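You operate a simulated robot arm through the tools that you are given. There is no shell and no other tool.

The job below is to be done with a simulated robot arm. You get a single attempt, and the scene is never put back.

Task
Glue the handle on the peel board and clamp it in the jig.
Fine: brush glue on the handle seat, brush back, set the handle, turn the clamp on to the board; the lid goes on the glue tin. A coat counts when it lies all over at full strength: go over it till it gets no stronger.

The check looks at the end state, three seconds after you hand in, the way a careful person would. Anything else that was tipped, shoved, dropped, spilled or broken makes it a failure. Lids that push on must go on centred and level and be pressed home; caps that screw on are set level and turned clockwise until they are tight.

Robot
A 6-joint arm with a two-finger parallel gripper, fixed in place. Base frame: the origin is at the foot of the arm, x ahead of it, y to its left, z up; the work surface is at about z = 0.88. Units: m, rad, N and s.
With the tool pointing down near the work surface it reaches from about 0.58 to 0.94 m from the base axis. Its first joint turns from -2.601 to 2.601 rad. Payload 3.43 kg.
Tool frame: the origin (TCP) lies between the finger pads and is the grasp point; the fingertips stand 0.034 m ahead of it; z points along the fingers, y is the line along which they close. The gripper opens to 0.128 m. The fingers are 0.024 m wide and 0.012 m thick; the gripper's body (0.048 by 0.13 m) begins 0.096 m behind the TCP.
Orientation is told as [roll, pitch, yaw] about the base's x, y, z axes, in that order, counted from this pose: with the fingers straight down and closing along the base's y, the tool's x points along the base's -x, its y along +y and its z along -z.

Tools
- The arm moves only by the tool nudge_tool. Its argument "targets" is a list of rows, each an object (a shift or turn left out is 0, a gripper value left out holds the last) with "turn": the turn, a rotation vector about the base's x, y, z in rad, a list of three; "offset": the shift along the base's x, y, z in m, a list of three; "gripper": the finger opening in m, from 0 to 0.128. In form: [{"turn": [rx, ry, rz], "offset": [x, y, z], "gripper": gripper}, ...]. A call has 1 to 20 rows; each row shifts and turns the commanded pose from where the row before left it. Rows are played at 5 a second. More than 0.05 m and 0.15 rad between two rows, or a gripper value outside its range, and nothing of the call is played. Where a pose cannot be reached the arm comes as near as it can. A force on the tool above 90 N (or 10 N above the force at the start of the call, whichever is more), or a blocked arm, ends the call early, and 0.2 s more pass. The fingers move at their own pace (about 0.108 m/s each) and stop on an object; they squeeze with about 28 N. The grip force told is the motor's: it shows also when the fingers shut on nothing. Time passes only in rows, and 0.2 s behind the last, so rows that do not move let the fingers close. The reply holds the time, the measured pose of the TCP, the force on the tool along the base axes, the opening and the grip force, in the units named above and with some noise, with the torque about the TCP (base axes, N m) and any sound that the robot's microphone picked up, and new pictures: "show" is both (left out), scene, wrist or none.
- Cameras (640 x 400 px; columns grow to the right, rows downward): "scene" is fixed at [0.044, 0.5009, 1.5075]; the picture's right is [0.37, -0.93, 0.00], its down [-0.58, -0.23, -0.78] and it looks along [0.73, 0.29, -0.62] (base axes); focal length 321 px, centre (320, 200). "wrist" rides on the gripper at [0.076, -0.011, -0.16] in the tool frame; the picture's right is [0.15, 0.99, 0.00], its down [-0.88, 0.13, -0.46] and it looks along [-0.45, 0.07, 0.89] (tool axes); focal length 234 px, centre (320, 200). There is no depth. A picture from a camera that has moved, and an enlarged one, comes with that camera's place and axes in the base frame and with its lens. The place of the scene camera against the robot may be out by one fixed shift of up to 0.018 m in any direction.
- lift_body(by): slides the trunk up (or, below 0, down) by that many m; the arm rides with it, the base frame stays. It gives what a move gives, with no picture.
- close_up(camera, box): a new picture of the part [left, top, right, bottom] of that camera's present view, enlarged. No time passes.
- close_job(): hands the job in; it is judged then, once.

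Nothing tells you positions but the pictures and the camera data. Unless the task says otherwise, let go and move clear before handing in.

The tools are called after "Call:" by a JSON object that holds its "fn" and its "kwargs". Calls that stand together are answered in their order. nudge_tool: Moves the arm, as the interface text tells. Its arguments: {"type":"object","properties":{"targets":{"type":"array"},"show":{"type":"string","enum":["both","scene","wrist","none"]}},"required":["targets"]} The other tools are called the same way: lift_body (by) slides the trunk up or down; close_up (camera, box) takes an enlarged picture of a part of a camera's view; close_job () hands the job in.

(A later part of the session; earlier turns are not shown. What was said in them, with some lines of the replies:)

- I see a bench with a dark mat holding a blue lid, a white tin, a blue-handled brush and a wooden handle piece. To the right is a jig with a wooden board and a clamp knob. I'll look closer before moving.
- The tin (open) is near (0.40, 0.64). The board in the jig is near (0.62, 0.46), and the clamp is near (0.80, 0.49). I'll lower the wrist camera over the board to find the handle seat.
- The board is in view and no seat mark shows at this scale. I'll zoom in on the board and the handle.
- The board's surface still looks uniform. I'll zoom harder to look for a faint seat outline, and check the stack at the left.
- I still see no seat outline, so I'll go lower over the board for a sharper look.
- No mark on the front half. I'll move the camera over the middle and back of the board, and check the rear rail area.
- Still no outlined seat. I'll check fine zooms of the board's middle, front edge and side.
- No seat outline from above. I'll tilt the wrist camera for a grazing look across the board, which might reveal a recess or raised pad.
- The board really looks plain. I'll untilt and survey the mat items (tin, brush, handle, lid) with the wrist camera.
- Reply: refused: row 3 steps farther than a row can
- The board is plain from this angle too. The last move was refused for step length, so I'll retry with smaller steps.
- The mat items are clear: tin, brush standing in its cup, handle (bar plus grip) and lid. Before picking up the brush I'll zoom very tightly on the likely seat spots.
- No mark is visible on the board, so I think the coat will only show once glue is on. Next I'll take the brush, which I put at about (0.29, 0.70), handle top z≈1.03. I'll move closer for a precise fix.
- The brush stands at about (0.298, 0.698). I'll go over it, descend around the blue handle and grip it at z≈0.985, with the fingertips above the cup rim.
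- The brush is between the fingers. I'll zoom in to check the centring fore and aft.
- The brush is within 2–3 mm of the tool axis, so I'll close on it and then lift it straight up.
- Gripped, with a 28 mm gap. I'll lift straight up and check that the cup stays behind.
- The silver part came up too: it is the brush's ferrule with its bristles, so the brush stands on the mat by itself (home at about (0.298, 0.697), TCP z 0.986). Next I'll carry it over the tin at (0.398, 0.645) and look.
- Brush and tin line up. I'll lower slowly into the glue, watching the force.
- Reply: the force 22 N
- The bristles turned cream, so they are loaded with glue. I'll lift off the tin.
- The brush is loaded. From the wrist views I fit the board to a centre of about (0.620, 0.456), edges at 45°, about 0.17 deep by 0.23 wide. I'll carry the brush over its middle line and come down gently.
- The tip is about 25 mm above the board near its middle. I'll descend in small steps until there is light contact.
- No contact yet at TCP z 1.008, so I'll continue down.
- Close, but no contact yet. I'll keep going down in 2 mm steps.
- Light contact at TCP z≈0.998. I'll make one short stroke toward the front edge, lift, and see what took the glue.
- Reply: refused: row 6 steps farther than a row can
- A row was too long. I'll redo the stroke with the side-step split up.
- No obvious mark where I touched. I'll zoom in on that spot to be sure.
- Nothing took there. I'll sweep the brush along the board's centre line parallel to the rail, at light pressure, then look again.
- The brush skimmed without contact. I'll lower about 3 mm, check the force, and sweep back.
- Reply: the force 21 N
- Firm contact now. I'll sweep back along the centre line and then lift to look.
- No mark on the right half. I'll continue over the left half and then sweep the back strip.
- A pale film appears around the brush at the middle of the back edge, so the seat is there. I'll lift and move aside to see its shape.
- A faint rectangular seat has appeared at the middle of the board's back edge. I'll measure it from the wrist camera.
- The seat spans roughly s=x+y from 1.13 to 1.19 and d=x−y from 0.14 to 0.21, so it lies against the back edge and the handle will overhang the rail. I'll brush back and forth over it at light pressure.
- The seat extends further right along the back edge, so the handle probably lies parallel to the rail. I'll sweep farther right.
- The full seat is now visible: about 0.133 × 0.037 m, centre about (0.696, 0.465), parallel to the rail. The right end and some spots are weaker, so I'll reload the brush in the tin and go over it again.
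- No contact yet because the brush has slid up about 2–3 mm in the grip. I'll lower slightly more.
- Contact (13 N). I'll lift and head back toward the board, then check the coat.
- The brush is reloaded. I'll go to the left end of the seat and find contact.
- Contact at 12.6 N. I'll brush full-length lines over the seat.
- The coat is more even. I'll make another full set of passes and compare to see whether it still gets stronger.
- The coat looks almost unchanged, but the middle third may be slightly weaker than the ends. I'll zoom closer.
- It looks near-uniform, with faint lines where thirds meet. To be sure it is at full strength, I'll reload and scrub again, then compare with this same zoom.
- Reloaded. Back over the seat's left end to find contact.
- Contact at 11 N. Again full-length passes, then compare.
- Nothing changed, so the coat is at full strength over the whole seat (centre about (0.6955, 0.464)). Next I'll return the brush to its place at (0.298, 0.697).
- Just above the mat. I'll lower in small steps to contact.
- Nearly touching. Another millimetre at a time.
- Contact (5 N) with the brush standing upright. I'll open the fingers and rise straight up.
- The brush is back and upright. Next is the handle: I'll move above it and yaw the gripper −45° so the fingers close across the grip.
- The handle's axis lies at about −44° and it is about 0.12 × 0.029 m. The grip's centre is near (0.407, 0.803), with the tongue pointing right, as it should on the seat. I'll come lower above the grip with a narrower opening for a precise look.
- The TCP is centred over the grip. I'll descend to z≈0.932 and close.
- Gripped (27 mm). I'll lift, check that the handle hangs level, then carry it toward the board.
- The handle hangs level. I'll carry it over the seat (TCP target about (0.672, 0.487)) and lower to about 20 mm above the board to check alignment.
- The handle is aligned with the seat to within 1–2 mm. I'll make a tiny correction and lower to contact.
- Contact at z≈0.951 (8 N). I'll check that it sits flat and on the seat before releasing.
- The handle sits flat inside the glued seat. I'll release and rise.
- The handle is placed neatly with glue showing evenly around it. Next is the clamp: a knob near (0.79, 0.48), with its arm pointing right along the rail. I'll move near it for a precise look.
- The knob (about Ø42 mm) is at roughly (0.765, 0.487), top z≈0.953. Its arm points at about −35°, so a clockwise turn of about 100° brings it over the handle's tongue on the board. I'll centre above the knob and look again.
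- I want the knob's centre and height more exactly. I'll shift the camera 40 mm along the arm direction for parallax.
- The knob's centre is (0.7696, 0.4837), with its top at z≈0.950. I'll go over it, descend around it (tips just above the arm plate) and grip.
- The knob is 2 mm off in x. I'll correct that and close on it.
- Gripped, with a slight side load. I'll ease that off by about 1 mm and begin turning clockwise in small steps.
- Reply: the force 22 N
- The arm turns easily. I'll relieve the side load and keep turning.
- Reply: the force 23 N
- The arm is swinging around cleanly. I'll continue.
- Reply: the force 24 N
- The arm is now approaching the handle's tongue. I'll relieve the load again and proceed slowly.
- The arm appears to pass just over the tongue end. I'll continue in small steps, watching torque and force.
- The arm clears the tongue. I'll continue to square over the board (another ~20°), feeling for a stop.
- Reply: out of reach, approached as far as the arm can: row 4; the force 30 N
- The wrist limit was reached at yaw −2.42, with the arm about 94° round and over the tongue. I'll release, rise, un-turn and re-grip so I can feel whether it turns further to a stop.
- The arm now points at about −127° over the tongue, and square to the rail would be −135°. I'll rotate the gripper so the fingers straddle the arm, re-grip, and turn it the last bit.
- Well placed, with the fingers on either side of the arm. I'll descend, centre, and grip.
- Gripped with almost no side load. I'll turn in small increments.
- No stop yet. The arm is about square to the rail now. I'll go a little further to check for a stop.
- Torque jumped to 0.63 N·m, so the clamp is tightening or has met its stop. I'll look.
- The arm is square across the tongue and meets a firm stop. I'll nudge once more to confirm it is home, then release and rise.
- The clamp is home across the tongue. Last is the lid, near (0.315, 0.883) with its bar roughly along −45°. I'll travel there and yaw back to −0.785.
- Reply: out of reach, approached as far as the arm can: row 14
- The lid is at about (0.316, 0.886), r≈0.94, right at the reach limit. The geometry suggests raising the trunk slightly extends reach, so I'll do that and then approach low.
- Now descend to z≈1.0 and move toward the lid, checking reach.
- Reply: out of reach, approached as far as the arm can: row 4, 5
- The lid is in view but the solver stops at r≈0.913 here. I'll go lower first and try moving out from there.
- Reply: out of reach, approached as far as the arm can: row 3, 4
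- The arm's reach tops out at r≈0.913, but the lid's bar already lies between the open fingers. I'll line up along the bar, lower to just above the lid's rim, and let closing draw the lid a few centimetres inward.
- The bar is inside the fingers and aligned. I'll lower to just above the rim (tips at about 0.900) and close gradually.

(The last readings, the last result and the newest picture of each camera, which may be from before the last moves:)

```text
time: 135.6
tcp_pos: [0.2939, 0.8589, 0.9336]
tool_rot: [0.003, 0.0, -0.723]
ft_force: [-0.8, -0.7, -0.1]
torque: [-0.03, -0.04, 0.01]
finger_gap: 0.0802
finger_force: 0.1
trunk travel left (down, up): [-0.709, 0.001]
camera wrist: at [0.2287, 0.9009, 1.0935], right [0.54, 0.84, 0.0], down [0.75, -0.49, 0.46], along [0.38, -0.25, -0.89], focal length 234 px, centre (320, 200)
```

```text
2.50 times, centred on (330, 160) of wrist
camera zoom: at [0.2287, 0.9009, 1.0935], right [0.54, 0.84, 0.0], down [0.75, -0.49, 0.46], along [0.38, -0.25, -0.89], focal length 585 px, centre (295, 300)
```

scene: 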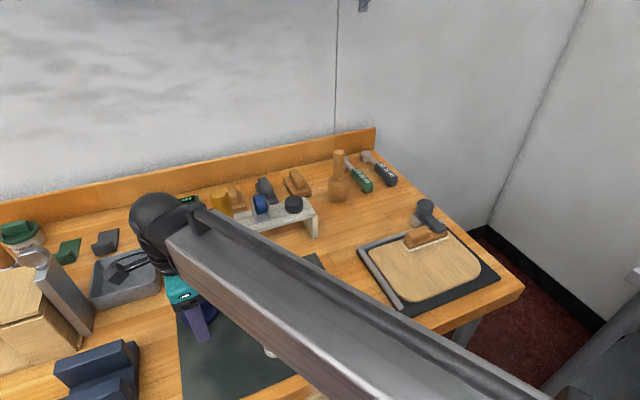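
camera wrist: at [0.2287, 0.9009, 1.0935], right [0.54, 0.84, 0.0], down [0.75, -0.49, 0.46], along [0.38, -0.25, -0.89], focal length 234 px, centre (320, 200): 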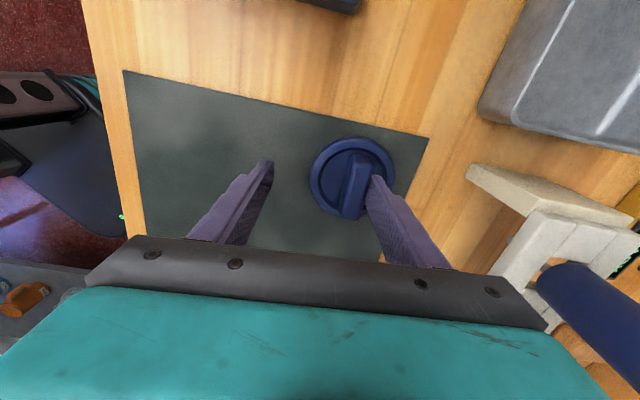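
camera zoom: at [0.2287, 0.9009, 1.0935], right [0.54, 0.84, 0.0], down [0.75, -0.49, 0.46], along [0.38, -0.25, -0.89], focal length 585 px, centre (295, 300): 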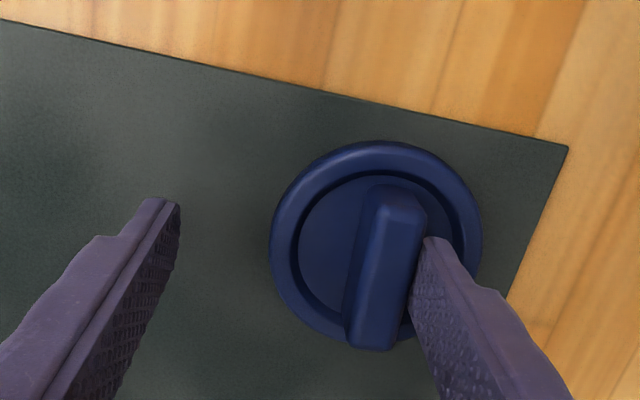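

The outer finger has reached the bar. I'll close the rest slowly so the lid slides in.

Call:
{"fn": "nudge_tool", "kwargs": {"targets": [{"gripper": 0.074}, {"gripper": 0.068}, {"gripper": 0.062}, {"gripper": 0.056}, {"gripper": 0.05}, {"gripper": 0.044}, {"gripper": 0.038}, {"gripper": 0.032}, {"gripper": 0.026}, {"gripper": 0.02}, {"gripper": 0.014}, {"gripper": 0.01}, {}]}}

Call:
{"fn": "close_up", "kwargs": {"camera": "wrist", "box": [240, 80, 420, 240]}}

Call:
{"fn": "close_up", "kwargs": {"camera": "scene", "box": [160, 260, 260, 350]}}

```text
time: 138.4
tcp_pos: [0.294, 0.8596, 0.9337]
tool_rot: [0.002, 0.001, -0.722]
ft_force: [0.2, 0.3, 0.4]
torque: [0.01, 0.01, 0.0]
finger_gap: 0.0168
finger_force: 28.3
trunk travel left (down, up): [-0.709, 0.001]
camera wrist: at [0.2287, 0.9009, 1.0936], right [0.54, 0.84, 0.0], down [0.75, -0.49, 0.46], along [0.38, -0.25, -0.89], focal length 234 px, centre (320, 200)
```

scene: 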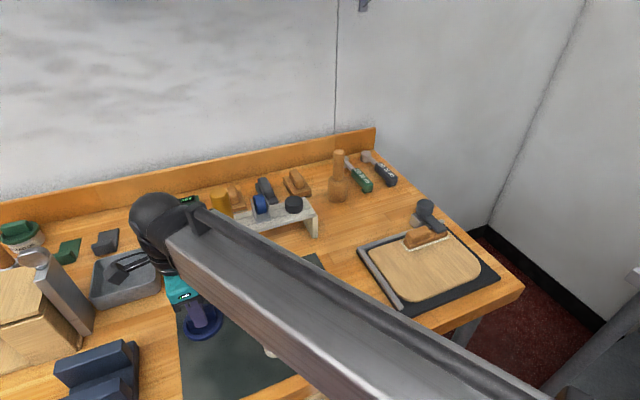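
wrist: 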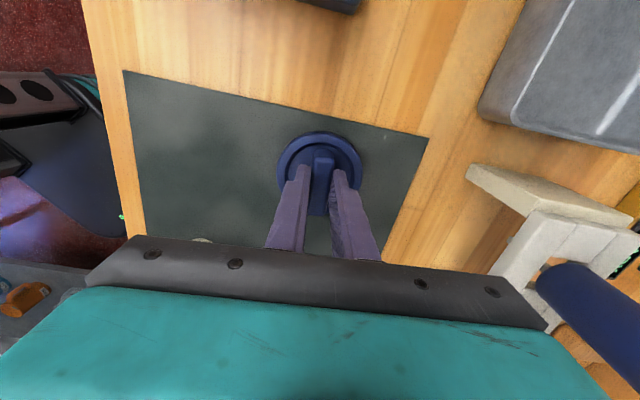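

```text
2.50 times, centred on (330, 160) of wrist
camera zoom: at [0.2287, 0.9009, 1.0936], right [0.54, 0.84, 0.0], down [0.75, -0.49, 0.46], along [0.38, -0.25, -0.89], focal length 585 px, centre (295, 300)
```

zoom: 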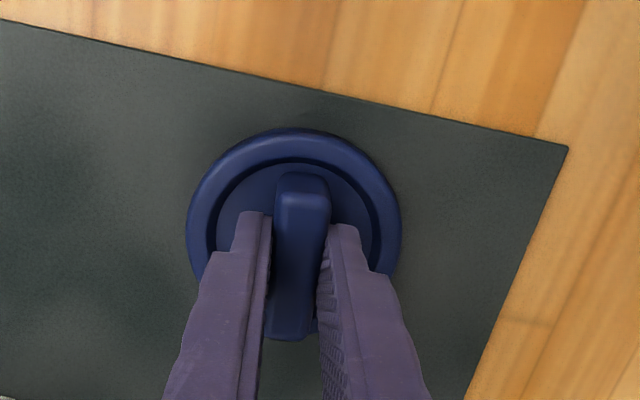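

```text
4.44 times, centred on (210, 305) of scene
camera zoom: at [0.044, 0.5009, 1.5075], right [0.37, -0.93, 0.0], down [-0.58, -0.23, -0.78], along [0.73, 0.29, -0.62], focal length 1426 px, centre (809, -267)
```

zoom: 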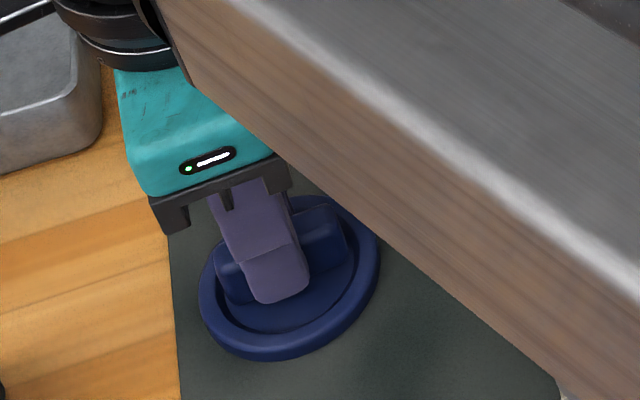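

The lid is gripped centrally (17 mm bar, lid centre under the TCP). I'll lift it, route around the brush, and stop past the tin so the camera can re-measure the tin.

Call:
{"fn": "nudge_tool", "kwargs": {"targets": [{"offset": [0, 0, 0.02]}, {"offset": [0.005, -0.005, 0.03]}, {"offset": [0.01, -0.008, 0.04]}, {"offset": [0.03, -0.015, 0.025]}, {"offset": [0.035, -0.02, 0]}, {"offset": [0.035, -0.025, 0]}, {"offset": [0.03, -0.035, 0]}, {"offset": [0.02, -0.04, 0]}, {"offset": [0.01, -0.04, 0]}, {"offset": [0, -0.04, 0]}, {"offset": [-0.006, -0.04, 0]}, {}]}}

Call:
{"fn": "close_up", "kwargs": {"camera": "wrist", "box": [200, 40, 440, 240]}}

Call:
{"fn": "close_up", "kwargs": {"camera": "scene", "box": [240, 200, 420, 370]}}

```text
time: 141.0
tcp_pos: [0.4638, 0.5942, 1.0505]
tool_rot: [0.002, 0.001, -0.723]
ft_force: [-0.4, 0.1, -0.3]
torque: [0.0, -0.02, -0.01]
finger_gap: 0.0165
finger_force: 28.0
trunk travel left (down, up): [-0.709, 0.001]
camera wrist: at [0.3993, 0.635, 1.2102], right [0.54, 0.84, 0.0], down [0.75, -0.49, 0.46], along [0.38, -0.25, -0.89], focal length 234 px, centre (320, 200)
```

scene: 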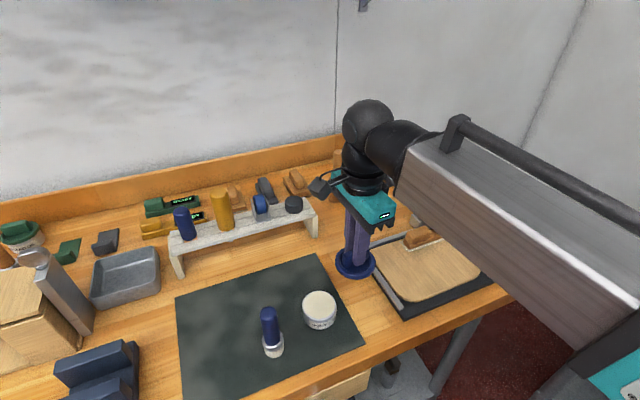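
wrist: 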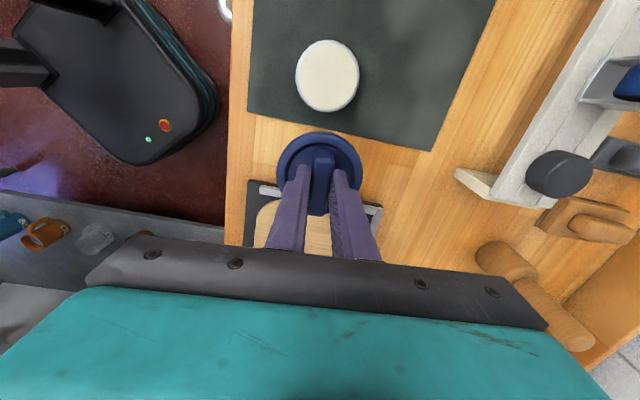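

```text
2.00 times, centred on (320, 140) of wrist
camera zoom: at [0.3993, 0.635, 1.2102], right [0.54, 0.84, 0.0], down [0.75, -0.49, 0.46], along [0.38, -0.25, -0.89], focal length 468 px, centre (320, 320)
```

zoom: 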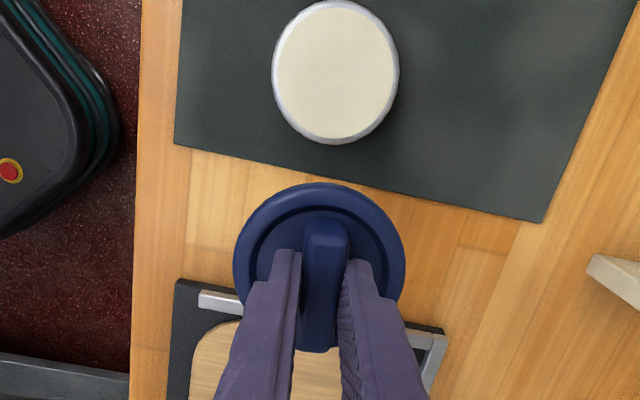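

```text
2.35 times, centred on (330, 285) of scene
camera zoom: at [0.044, 0.5009, 1.5075], right [0.37, -0.93, 0.0], down [-0.58, -0.23, -0.78], along [0.73, 0.29, -0.62], focal length 755 px, centre (296, 0)
```

zoom: 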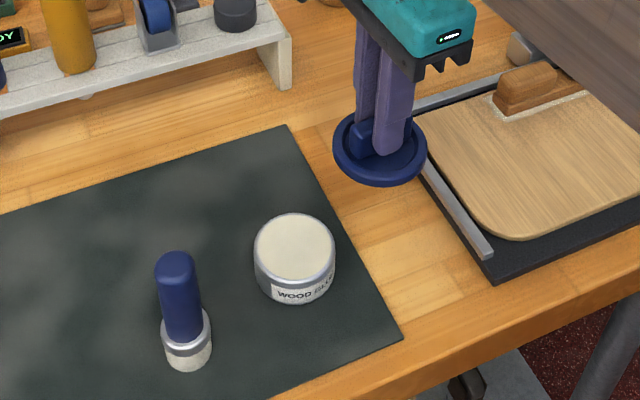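

The tin is nearly under the camera. I'll take a tighter zoom to get its centre exactly.

Call:
{"fn": "close_up", "kwargs": {"camera": "wrist", "box": [270, 20, 390, 130]}}

Call:
{"fn": "close_up", "kwargs": {"camera": "wrist", "box": [260, 120, 380, 230]}}

Call:
{"fn": "close_up", "kwargs": {"camera": "scene", "box": [300, 220, 400, 340]}}

```text
3.64 times, centred on (330, 75) of wrist
camera zoom: at [0.3993, 0.635, 1.2102], right [0.54, 0.84, 0.0], down [0.75, -0.49, 0.46], along [0.38, -0.25, -0.89], focal length 852 px, centre (284, 654)
```

zoom: 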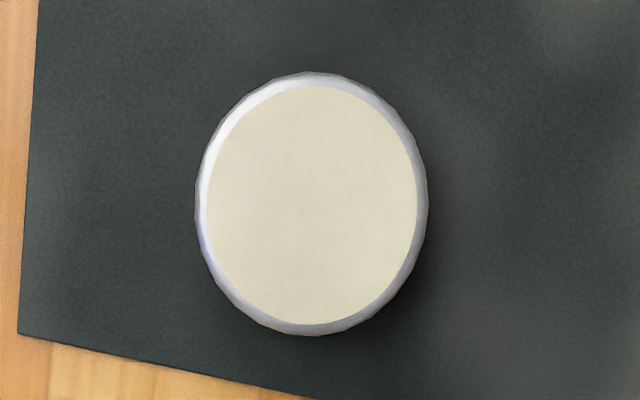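

```text
3.64 times, centred on (320, 175) of wrist
camera zoom: at [0.3993, 0.635, 1.2102], right [0.54, 0.84, 0.0], down [0.75, -0.49, 0.46], along [0.38, -0.25, -0.89], focal length 852 px, centre (320, 291)
```

zoom: 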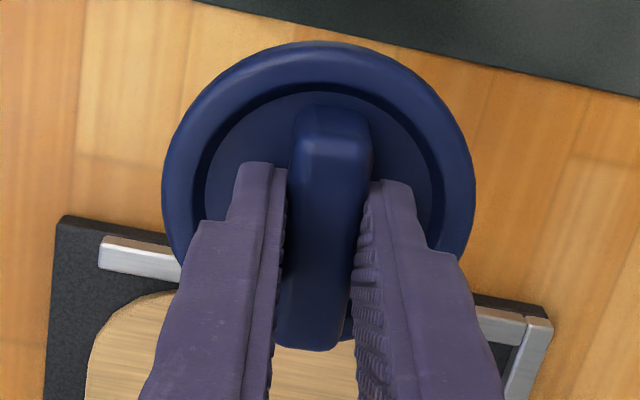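

```text
3.33 times, centred on (350, 280) of scene
camera zoom: at [0.044, 0.5009, 1.5075], right [0.37, -0.93, 0.0], down [-0.58, -0.23, -0.78], along [0.73, 0.29, -0.62], focal length 1070 px, centre (220, -67)
```

zoom: 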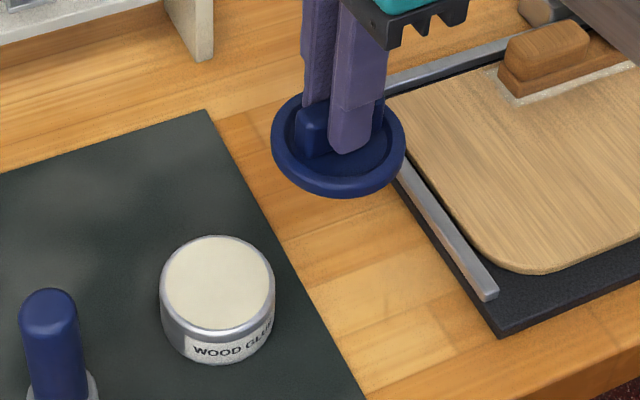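

By comparing both circles from the same camera, the lid must move (−0.062, +0.050) m to be concentric with the tin. I'll do that and lower to just above it.

Call:
{"fn": "nudge_tool", "kwargs": {"targets": [{"offset": [-0.0309, 0.0252, 0]}, {"offset": [-0.0309, 0.0251, 0]}, {}, {"offset": [0, 0, -0.03]}, {"offset": [0, 0, -0.03]}, {}]}}

Call:
{"fn": "close_up", "kwargs": {"camera": "scene", "box": [270, 240, 370, 340]}}

Call:
{"fn": "close_up", "kwargs": {"camera": "wrist", "box": [240, 90, 400, 230]}}

```text
time: 142.4
tcp_pos: [0.4013, 0.6428, 0.9895]
tool_rot: [0.004, 0.0, -0.724]
ft_force: [0.4, -0.1, 0.1]
torque: [-0.02, 0.01, 0.03]
finger_gap: 0.0164
finger_force: 28.1
trunk travel left (down, up): [-0.709, 0.001]
camera wrist: at [0.3368, 0.6836, 1.1496], right [0.54, 0.84, 0.0], down [0.75, -0.49, 0.46], along [0.38, -0.25, -0.89], focal length 234 px, centre (320, 200)
```

scene: 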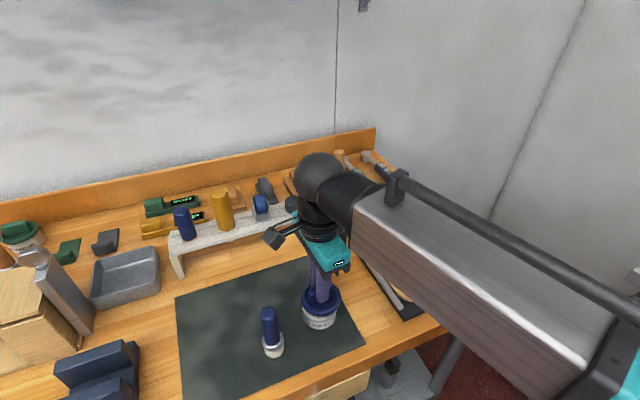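
wrist: 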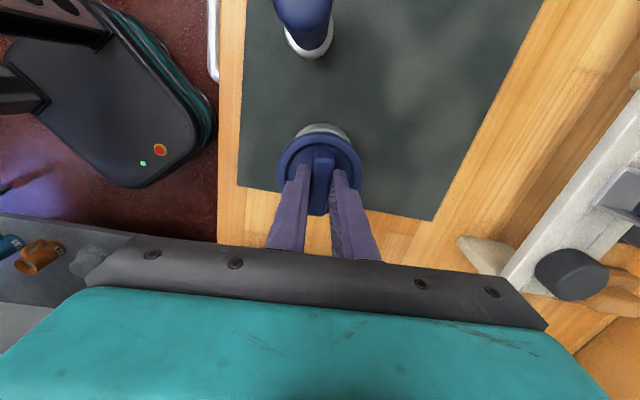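

```text
4.00 times, centred on (320, 290) of scene
camera zoom: at [0.044, 0.5009, 1.5075], right [0.37, -0.93, 0.0], down [-0.58, -0.23, -0.78], along [0.73, 0.29, -0.62], focal length 1284 px, centre (320, -160)
```

zoom: 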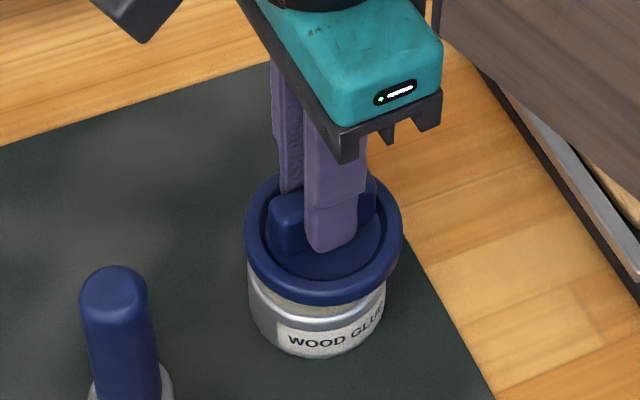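

```text
2.86 times, centred on (320, 160) of wrist
camera zoom: at [0.3368, 0.6836, 1.1496], right [0.54, 0.84, 0.0], down [0.75, -0.49, 0.46], along [0.38, -0.25, -0.89], focal length 669 px, centre (320, 314)
```

zoom: 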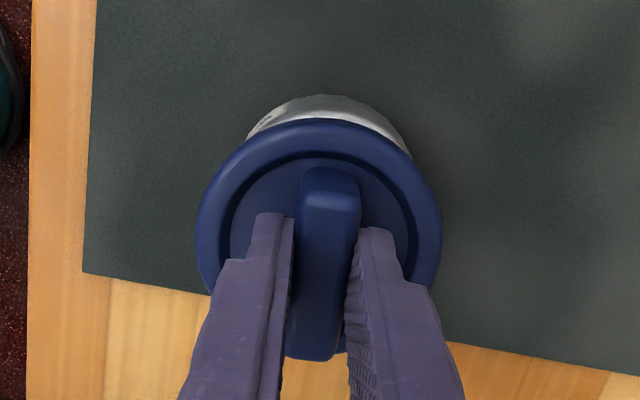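

It looks slightly off-centre (tin a few mm toward +y). I'll measure with tight zooms before lowering.

Call:
{"fn": "close_up", "kwargs": {"camera": "scene", "box": [295, 275, 345, 335]}}

Call:
{"fn": "close_up", "kwargs": {"camera": "wrist", "box": [270, 110, 370, 190]}}

```text
6.67 times, centred on (320, 305) of scene
camera zoom: at [0.044, 0.5009, 1.5075], right [0.37, -0.93, 0.0], down [-0.58, -0.23, -0.78], along [0.73, 0.29, -0.62], focal length 2139 px, centre (320, -500)
```

zoom: 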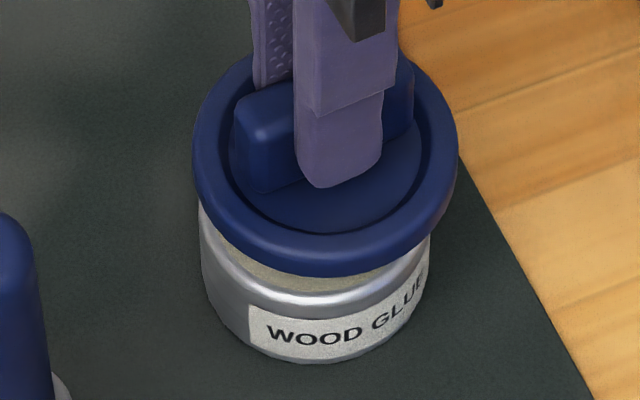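

```text
5.00 times, centred on (320, 150) of wrist
camera zoom: at [0.3368, 0.6836, 1.1496], right [0.54, 0.84, 0.0], down [0.75, -0.49, 0.46], along [0.38, -0.25, -0.89], focal length 1171 px, centre (320, 450)
```

zoom: 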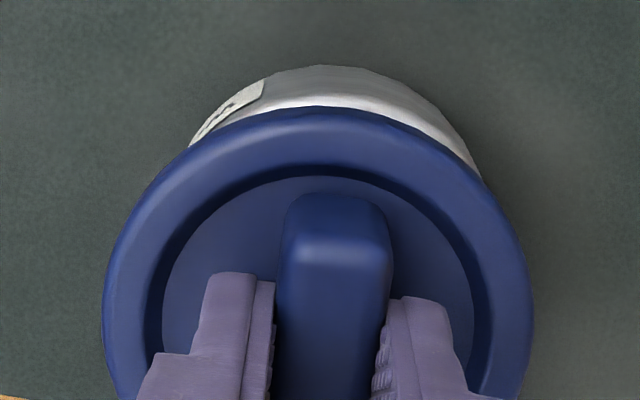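

The scene view shows the lid about 3–4 mm to the right of the tin's axis. I'll shift (−1.5, +2.7) mm and re-measure.

Call:
{"fn": "nudge_tool", "kwargs": {"targets": [{"offset": [-0.0015, 0.0027, -0.006]}, {}], "show": "none"}}

Call:
{"fn": "close_up", "kwargs": {"camera": "scene", "box": [295, 275, 345, 335]}}

Call:
{"fn": "close_up", "kwargs": {"camera": "wrist", "box": [270, 110, 370, 190]}}

```text
time: 143.0
tcp_pos: [0.4006, 0.6453, 0.9831]
tool_rot: [0.002, 0.001, -0.723]
ft_force: [0.4, 0.3, -0.3]
torque: [0.0, -0.01, 0.01]
finger_gap: 0.0166
finger_force: 27.9
trunk travel left (down, up): [-0.709, 0.001]
```

```text
6.67 times, centred on (320, 305) of scene
camera zoom: at [0.044, 0.5009, 1.5075], right [0.37, -0.93, 0.0], down [-0.58, -0.23, -0.78], along [0.73, 0.29, -0.62], focal length 2139 px, centre (320, -500)
```

zoom: 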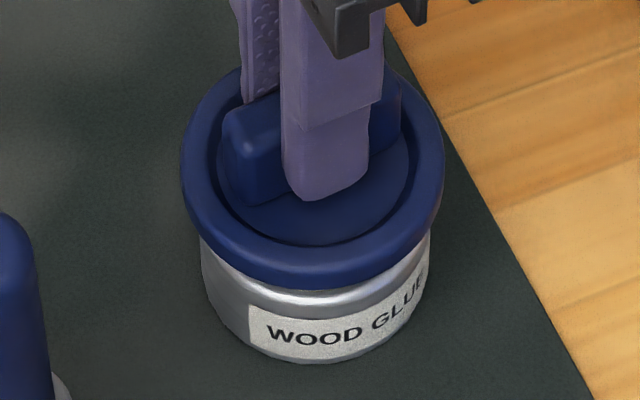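

```text
5.00 times, centred on (320, 150) of wrist
camera zoom: at [0.3353, 0.687, 1.1433], right [0.54, 0.84, 0.0], down [0.75, -0.49, 0.46], along [0.38, -0.25, -0.89], focal length 1171 px, centre (320, 450)
```

zoom: 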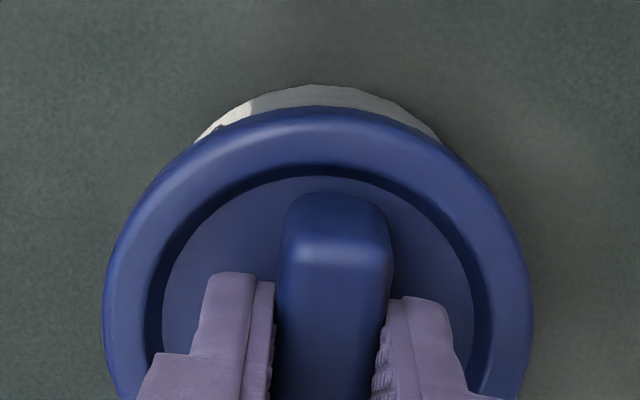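

Both views now show the lid concentric with the tin to within about 1 mm. I'll lower in small steps to contact.

Call:
{"fn": "nudge_tool", "kwargs": {"targets": [{"offset": [0, 0, -0.005]}, {"offset": [0, 0, -0.002]}, {"offset": [0, 0, -0.002]}, {}], "show": "none"}}

Call:
{"fn": "nudge_tool", "kwargs": {"targets": [{"offset": [0, 0, -0.002]}, {}], "show": "none"}}

```text
time: 144.0
tcp_pos: [0.4011, 0.6459, 0.974]
tool_rot: [0.001, 0.001, -0.722]
ft_force: [-0.4, 0.2, -0.2]
torque: [0.0, -0.04, 0.01]
finger_gap: 0.0166
finger_force: 28.6
trunk travel left (down, up): [-0.709, 0.001]
```

```text
time: 144.6
tcp_pos: [0.4014, 0.6465, 0.9724]
tool_rot: [0.003, -0.001, -0.722]
ft_force: [0.2, 0.0, -0.1]
torque: [-0.01, -0.02, -0.03]
finger_gap: 0.0167
finger_force: 28.0
trunk travel left (down, up): [-0.709, 0.001]
```

Call:
{"fn": "nudge_tool", "kwargs": {"targets": [{"offset": [0, 0, -0.002]}, {}], "show": "none"}}

Call:
{"fn": "nudge_tool", "kwargs": {"targets": [{"offset": [0, 0, -0.0015]}, {}], "show": "scene"}}

Call:
{"fn": "close_up", "kwargs": {"camera": "scene", "box": [295, 275, 345, 335]}}

```text
time: 145.2
tcp_pos: [0.3999, 0.6446, 0.9705]
tool_rot: [0.001, 0.0, -0.723]
ft_force: [0.0, -0.4, 0.2]
torque: [-0.01, -0.01, 0.02]
finger_gap: 0.0165
finger_force: 28.2
trunk travel left (down, up): [-0.709, 0.001]
```

```text
time: 145.8
tcp_pos: [0.4008, 0.6453, 0.9699]
tool_rot: [0.005, 0.001, -0.722]
ft_force: [4.1, 2.0, 14.0]
torque: [-0.02, -0.08, 0.02]
finger_gap: 0.0164
finger_force: 28.5
trunk travel left (down, up): [-0.709, 0.001]
heard: snap
```

scene: 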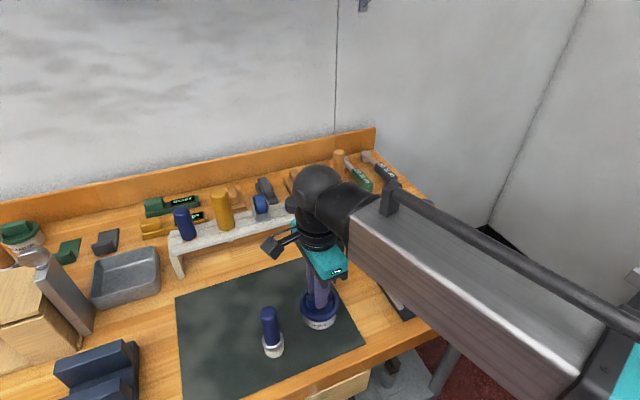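

```text
6.67 times, centred on (320, 305) of scene
camera zoom: at [0.044, 0.5009, 1.5075], right [0.37, -0.93, 0.0], down [-0.58, -0.23, -0.78], along [0.73, 0.29, -0.62], focal length 2139 px, centre (320, -500)
```

zoom: 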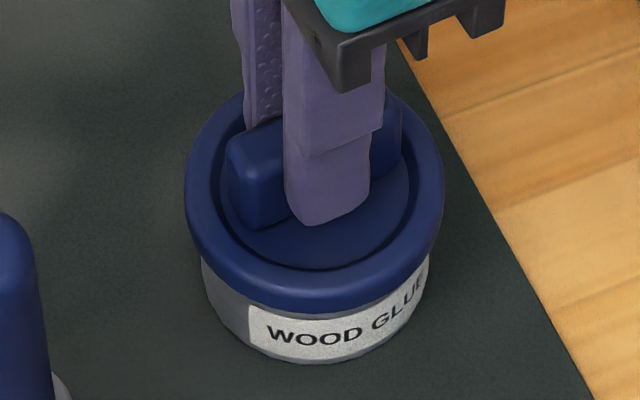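

A snap: the lid has gone on. I'll press slightly more to make sure it's home, then release.

Call:
{"fn": "nudge_tool", "kwargs": {"targets": [{"offset": [0, 0, -0.001]}, {"offset": [0, 0, -0.0005]}, {}], "show": "none"}}

```text
time: 146.6
tcp_pos: [0.4007, 0.6459, 0.97]
tool_rot: [0.005, 0.0, -0.723]
ft_force: [8.7, 8.3, 29.6]
torque: [0.2, -0.19, 0.03]
finger_gap: 0.0169
finger_force: 28.1
trunk travel left (down, up): [-0.709, 0.001]
```

It is firmly seated (no further travel at 30 N). I'll ease off, open and rise.

Call:
{"fn": "nudge_tool", "kwargs": {"targets": [{"offset": [0, 0, 0.0015]}, {"gripper": 0.03}, {"gripper": 0.05}, {}, {"offset": [0, 0, 0.03]}, {"offset": [0, 0, 0.04]}, {"offset": [0, 0, 0.045]}, {"offset": [0.02, -0.035, 0.01]}, {"offset": [0.02, -0.035, 0]}, {"offset": [0.02, -0.035, 0]}, {}]}}

Call:
{"fn": "close_up", "kwargs": {"camera": "scene", "box": [240, 270, 360, 360]}}

Call:
{"fn": "close_up", "kwargs": {"camera": "wrist", "box": [220, 0, 420, 160]}}

Call:
{"fn": "close_up", "kwargs": {"camera": "scene", "box": [340, 180, 510, 320]}}

```text
time: 149.0
tcp_pos: [0.4595, 0.5386, 1.0945]
tool_rot: [0.001, -0.002, -0.723]
ft_force: [0.2, 0.7, -0.3]
torque: [-0.03, -0.03, 0.01]
finger_gap: 0.0497
finger_force: 0.0
trunk travel left (down, up): [-0.709, 0.001]
camera wrist: at [0.3957, 0.581, 1.2554], right [0.54, 0.84, 0.0], down [0.75, -0.49, 0.46], along [0.38, -0.25, -0.89], focal length 234 px, centre (320, 200)
```

scene: 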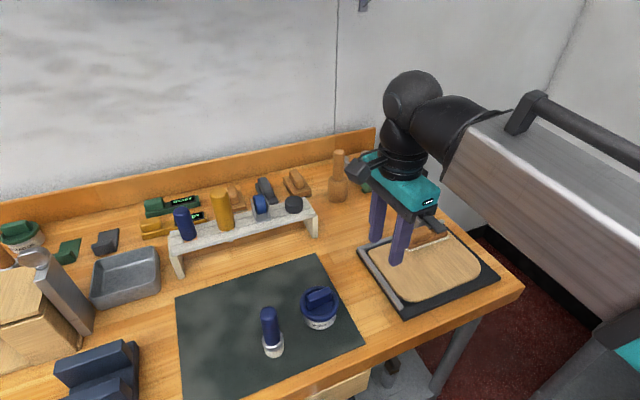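
wrist: 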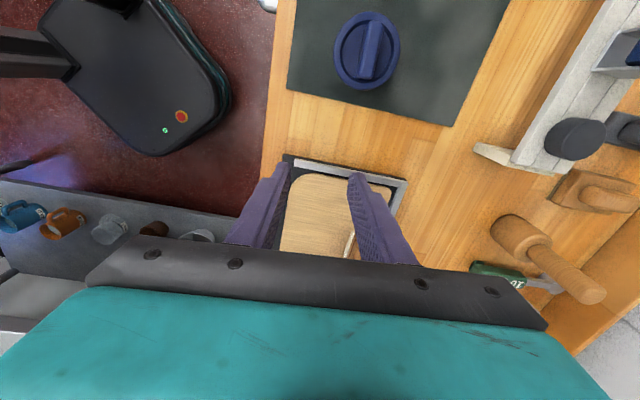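

```text
4.44 times, centred on (300, 315) of scene
camera zoom: at [0.044, 0.5009, 1.5075], right [0.37, -0.93, 0.0], down [-0.58, -0.23, -0.78], along [0.73, 0.29, -0.62], focal length 1426 px, centre (409, -311)
```

zoom: 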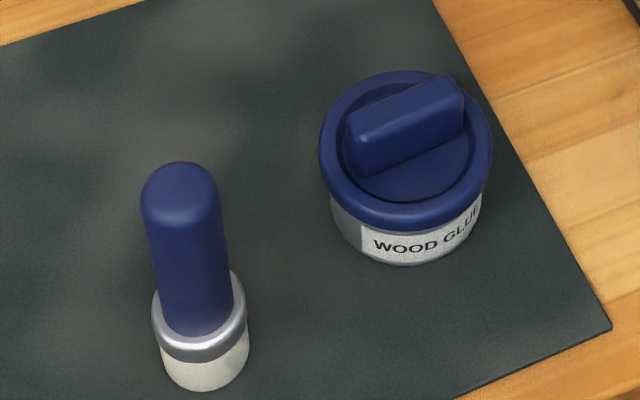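

```text
2.50 times, centred on (320, 80) of wrist
camera zoom: at [0.3957, 0.581, 1.2554], right [0.54, 0.84, 0.0], down [0.75, -0.49, 0.46], along [0.38, -0.25, -0.89], focal length 585 px, centre (320, 500)
```

zoom: 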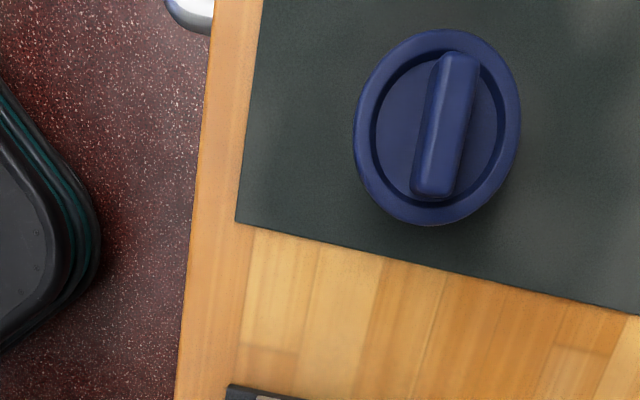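

```text
2.86 times, centred on (425, 250) of scene
camera zoom: at [0.044, 0.5009, 1.5075], right [0.37, -0.93, 0.0], down [-0.58, -0.23, -0.78], along [0.73, 0.29, -0.62], focal length 917 px, centre (20, 57)
```

zoom: 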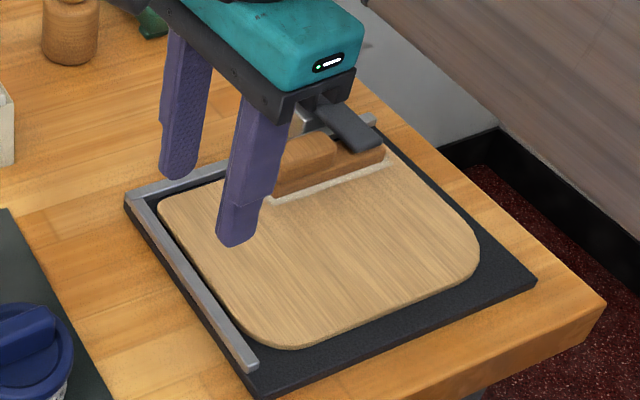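

The lid sits level and centred, and the brush is upright. I'll move the arm clear and check the clamp and handle once more.

Call:
{"fn": "nudge_tool", "kwargs": {"targets": [{"offset": [0, 0, 0.045]}, {"offset": [0, -0.03, 0.035]}, {"offset": [0, -0.045, 0.01]}, {"offset": [0, -0.045, 0]}, {"offset": [0, -0.045, 0]}, {}]}}

Call:
{"fn": "close_up", "kwargs": {"camera": "scene", "box": [380, 185, 480, 270]}}

Call:
{"fn": "close_up", "kwargs": {"camera": "scene", "box": [140, 140, 400, 290]}}

```text
time: 150.4
tcp_pos: [0.4613, 0.375, 1.1849]
tool_rot: [0.002, 0.0, -0.722]
ft_force: [-0.8, 0.4, -0.5]
torque: [0.01, 0.01, -0.02]
finger_gap: 0.0502
finger_force: 0.1
trunk travel left (down, up): [-0.709, 0.001]
camera wrist: at [0.3963, 0.4162, 1.3441], right [0.54, 0.84, 0.0], down [0.75, -0.48, 0.46], along [0.38, -0.25, -0.89], focal length 234 px, centre (320, 200)
```

scene: 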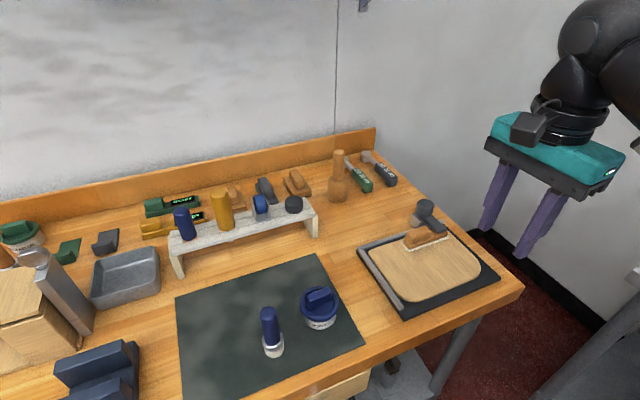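
wrist: 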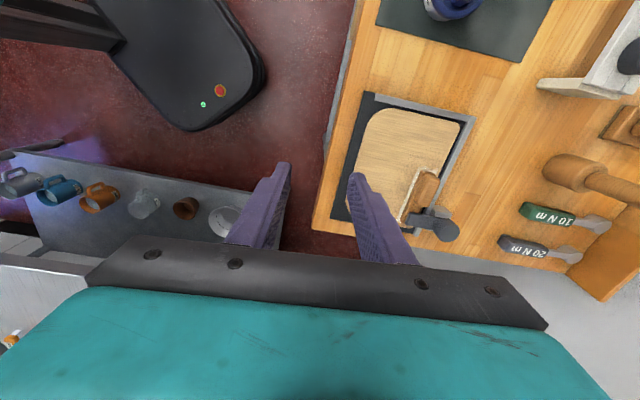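

```text
4.71 times, centred on (430, 228) of scene
camera zoom: at [0.044, 0.5009, 1.5075], right [0.37, -0.93, 0.0], down [-0.58, -0.23, -0.78], along [0.73, 0.29, -0.62], focal length 1510 px, centre (-198, 71)
```

zoom: 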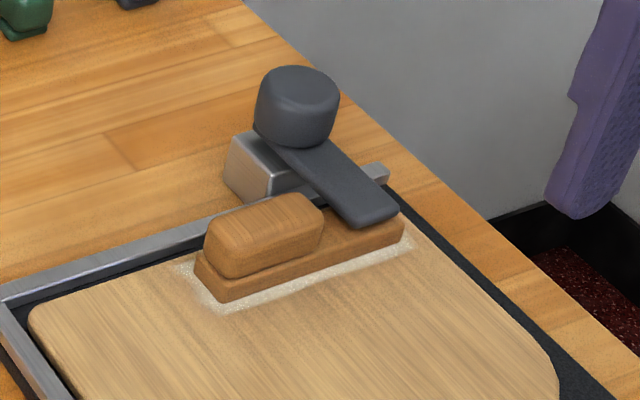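

```text
2.46 times, centred on (270, 215) of scene
camera zoom: at [0.044, 0.5009, 1.5075], right [0.37, -0.93, 0.0], down [-0.58, -0.23, -0.78], along [0.73, 0.29, -0.62], focal length 790 px, centre (443, 163)
```

zoom: 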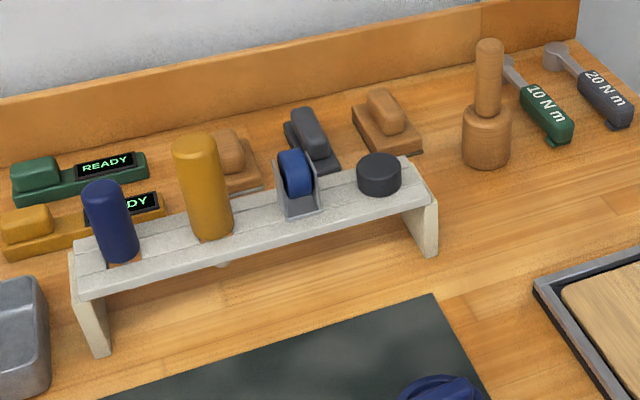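

Everything is in place:
- **Handle:** set on its glued seat with the glue showing evenly around it.
- **Clamp:** turned against its stop, across the handle's tongue.
- **Brush:** back on the mat at its spot, upright.
- **Lid:** pressed home on the tin, centred and level.

The other items look undisturbed and the arm is clear, so I'm handing in the job.

Call:
{"fn": "close_job", "kwargs": {}}

```text
The job is handed in.
```

I handed in the job; no result came back with the hand-in. The handle is glued on the peel board and clamped in the jig.

- **Glue:** the seat was an unmarked strip along the board's back edge, which only showed once glue was on it. I reloaded the brush twice and kept brushing until more passes made no visible difference. To find the strip I ran the loaded brush over other parts of the board first; no glue showed there afterwards.
- **Handle:** it sits flat on the seat, with a thin, even line of glue showing around it.
- **Clamp:** I turned it clockwise until it met a firm stop, with its arm square across the handle's tongue. I can't tell from the pictures how hard the arm presses down.
- **Brush:** it is back in its original spot on the mat, standing upright.
- **Lid:** it snapped on and did not move further at about 30 N. It looks centred and level. It was at the edge of the arm's reach, so the fingers slid it a few centimetres across the mat before I lifted it.

I saw nothing else on the bench moved, tipped or spilled. The gripper is empty and the arm is clear of the work.
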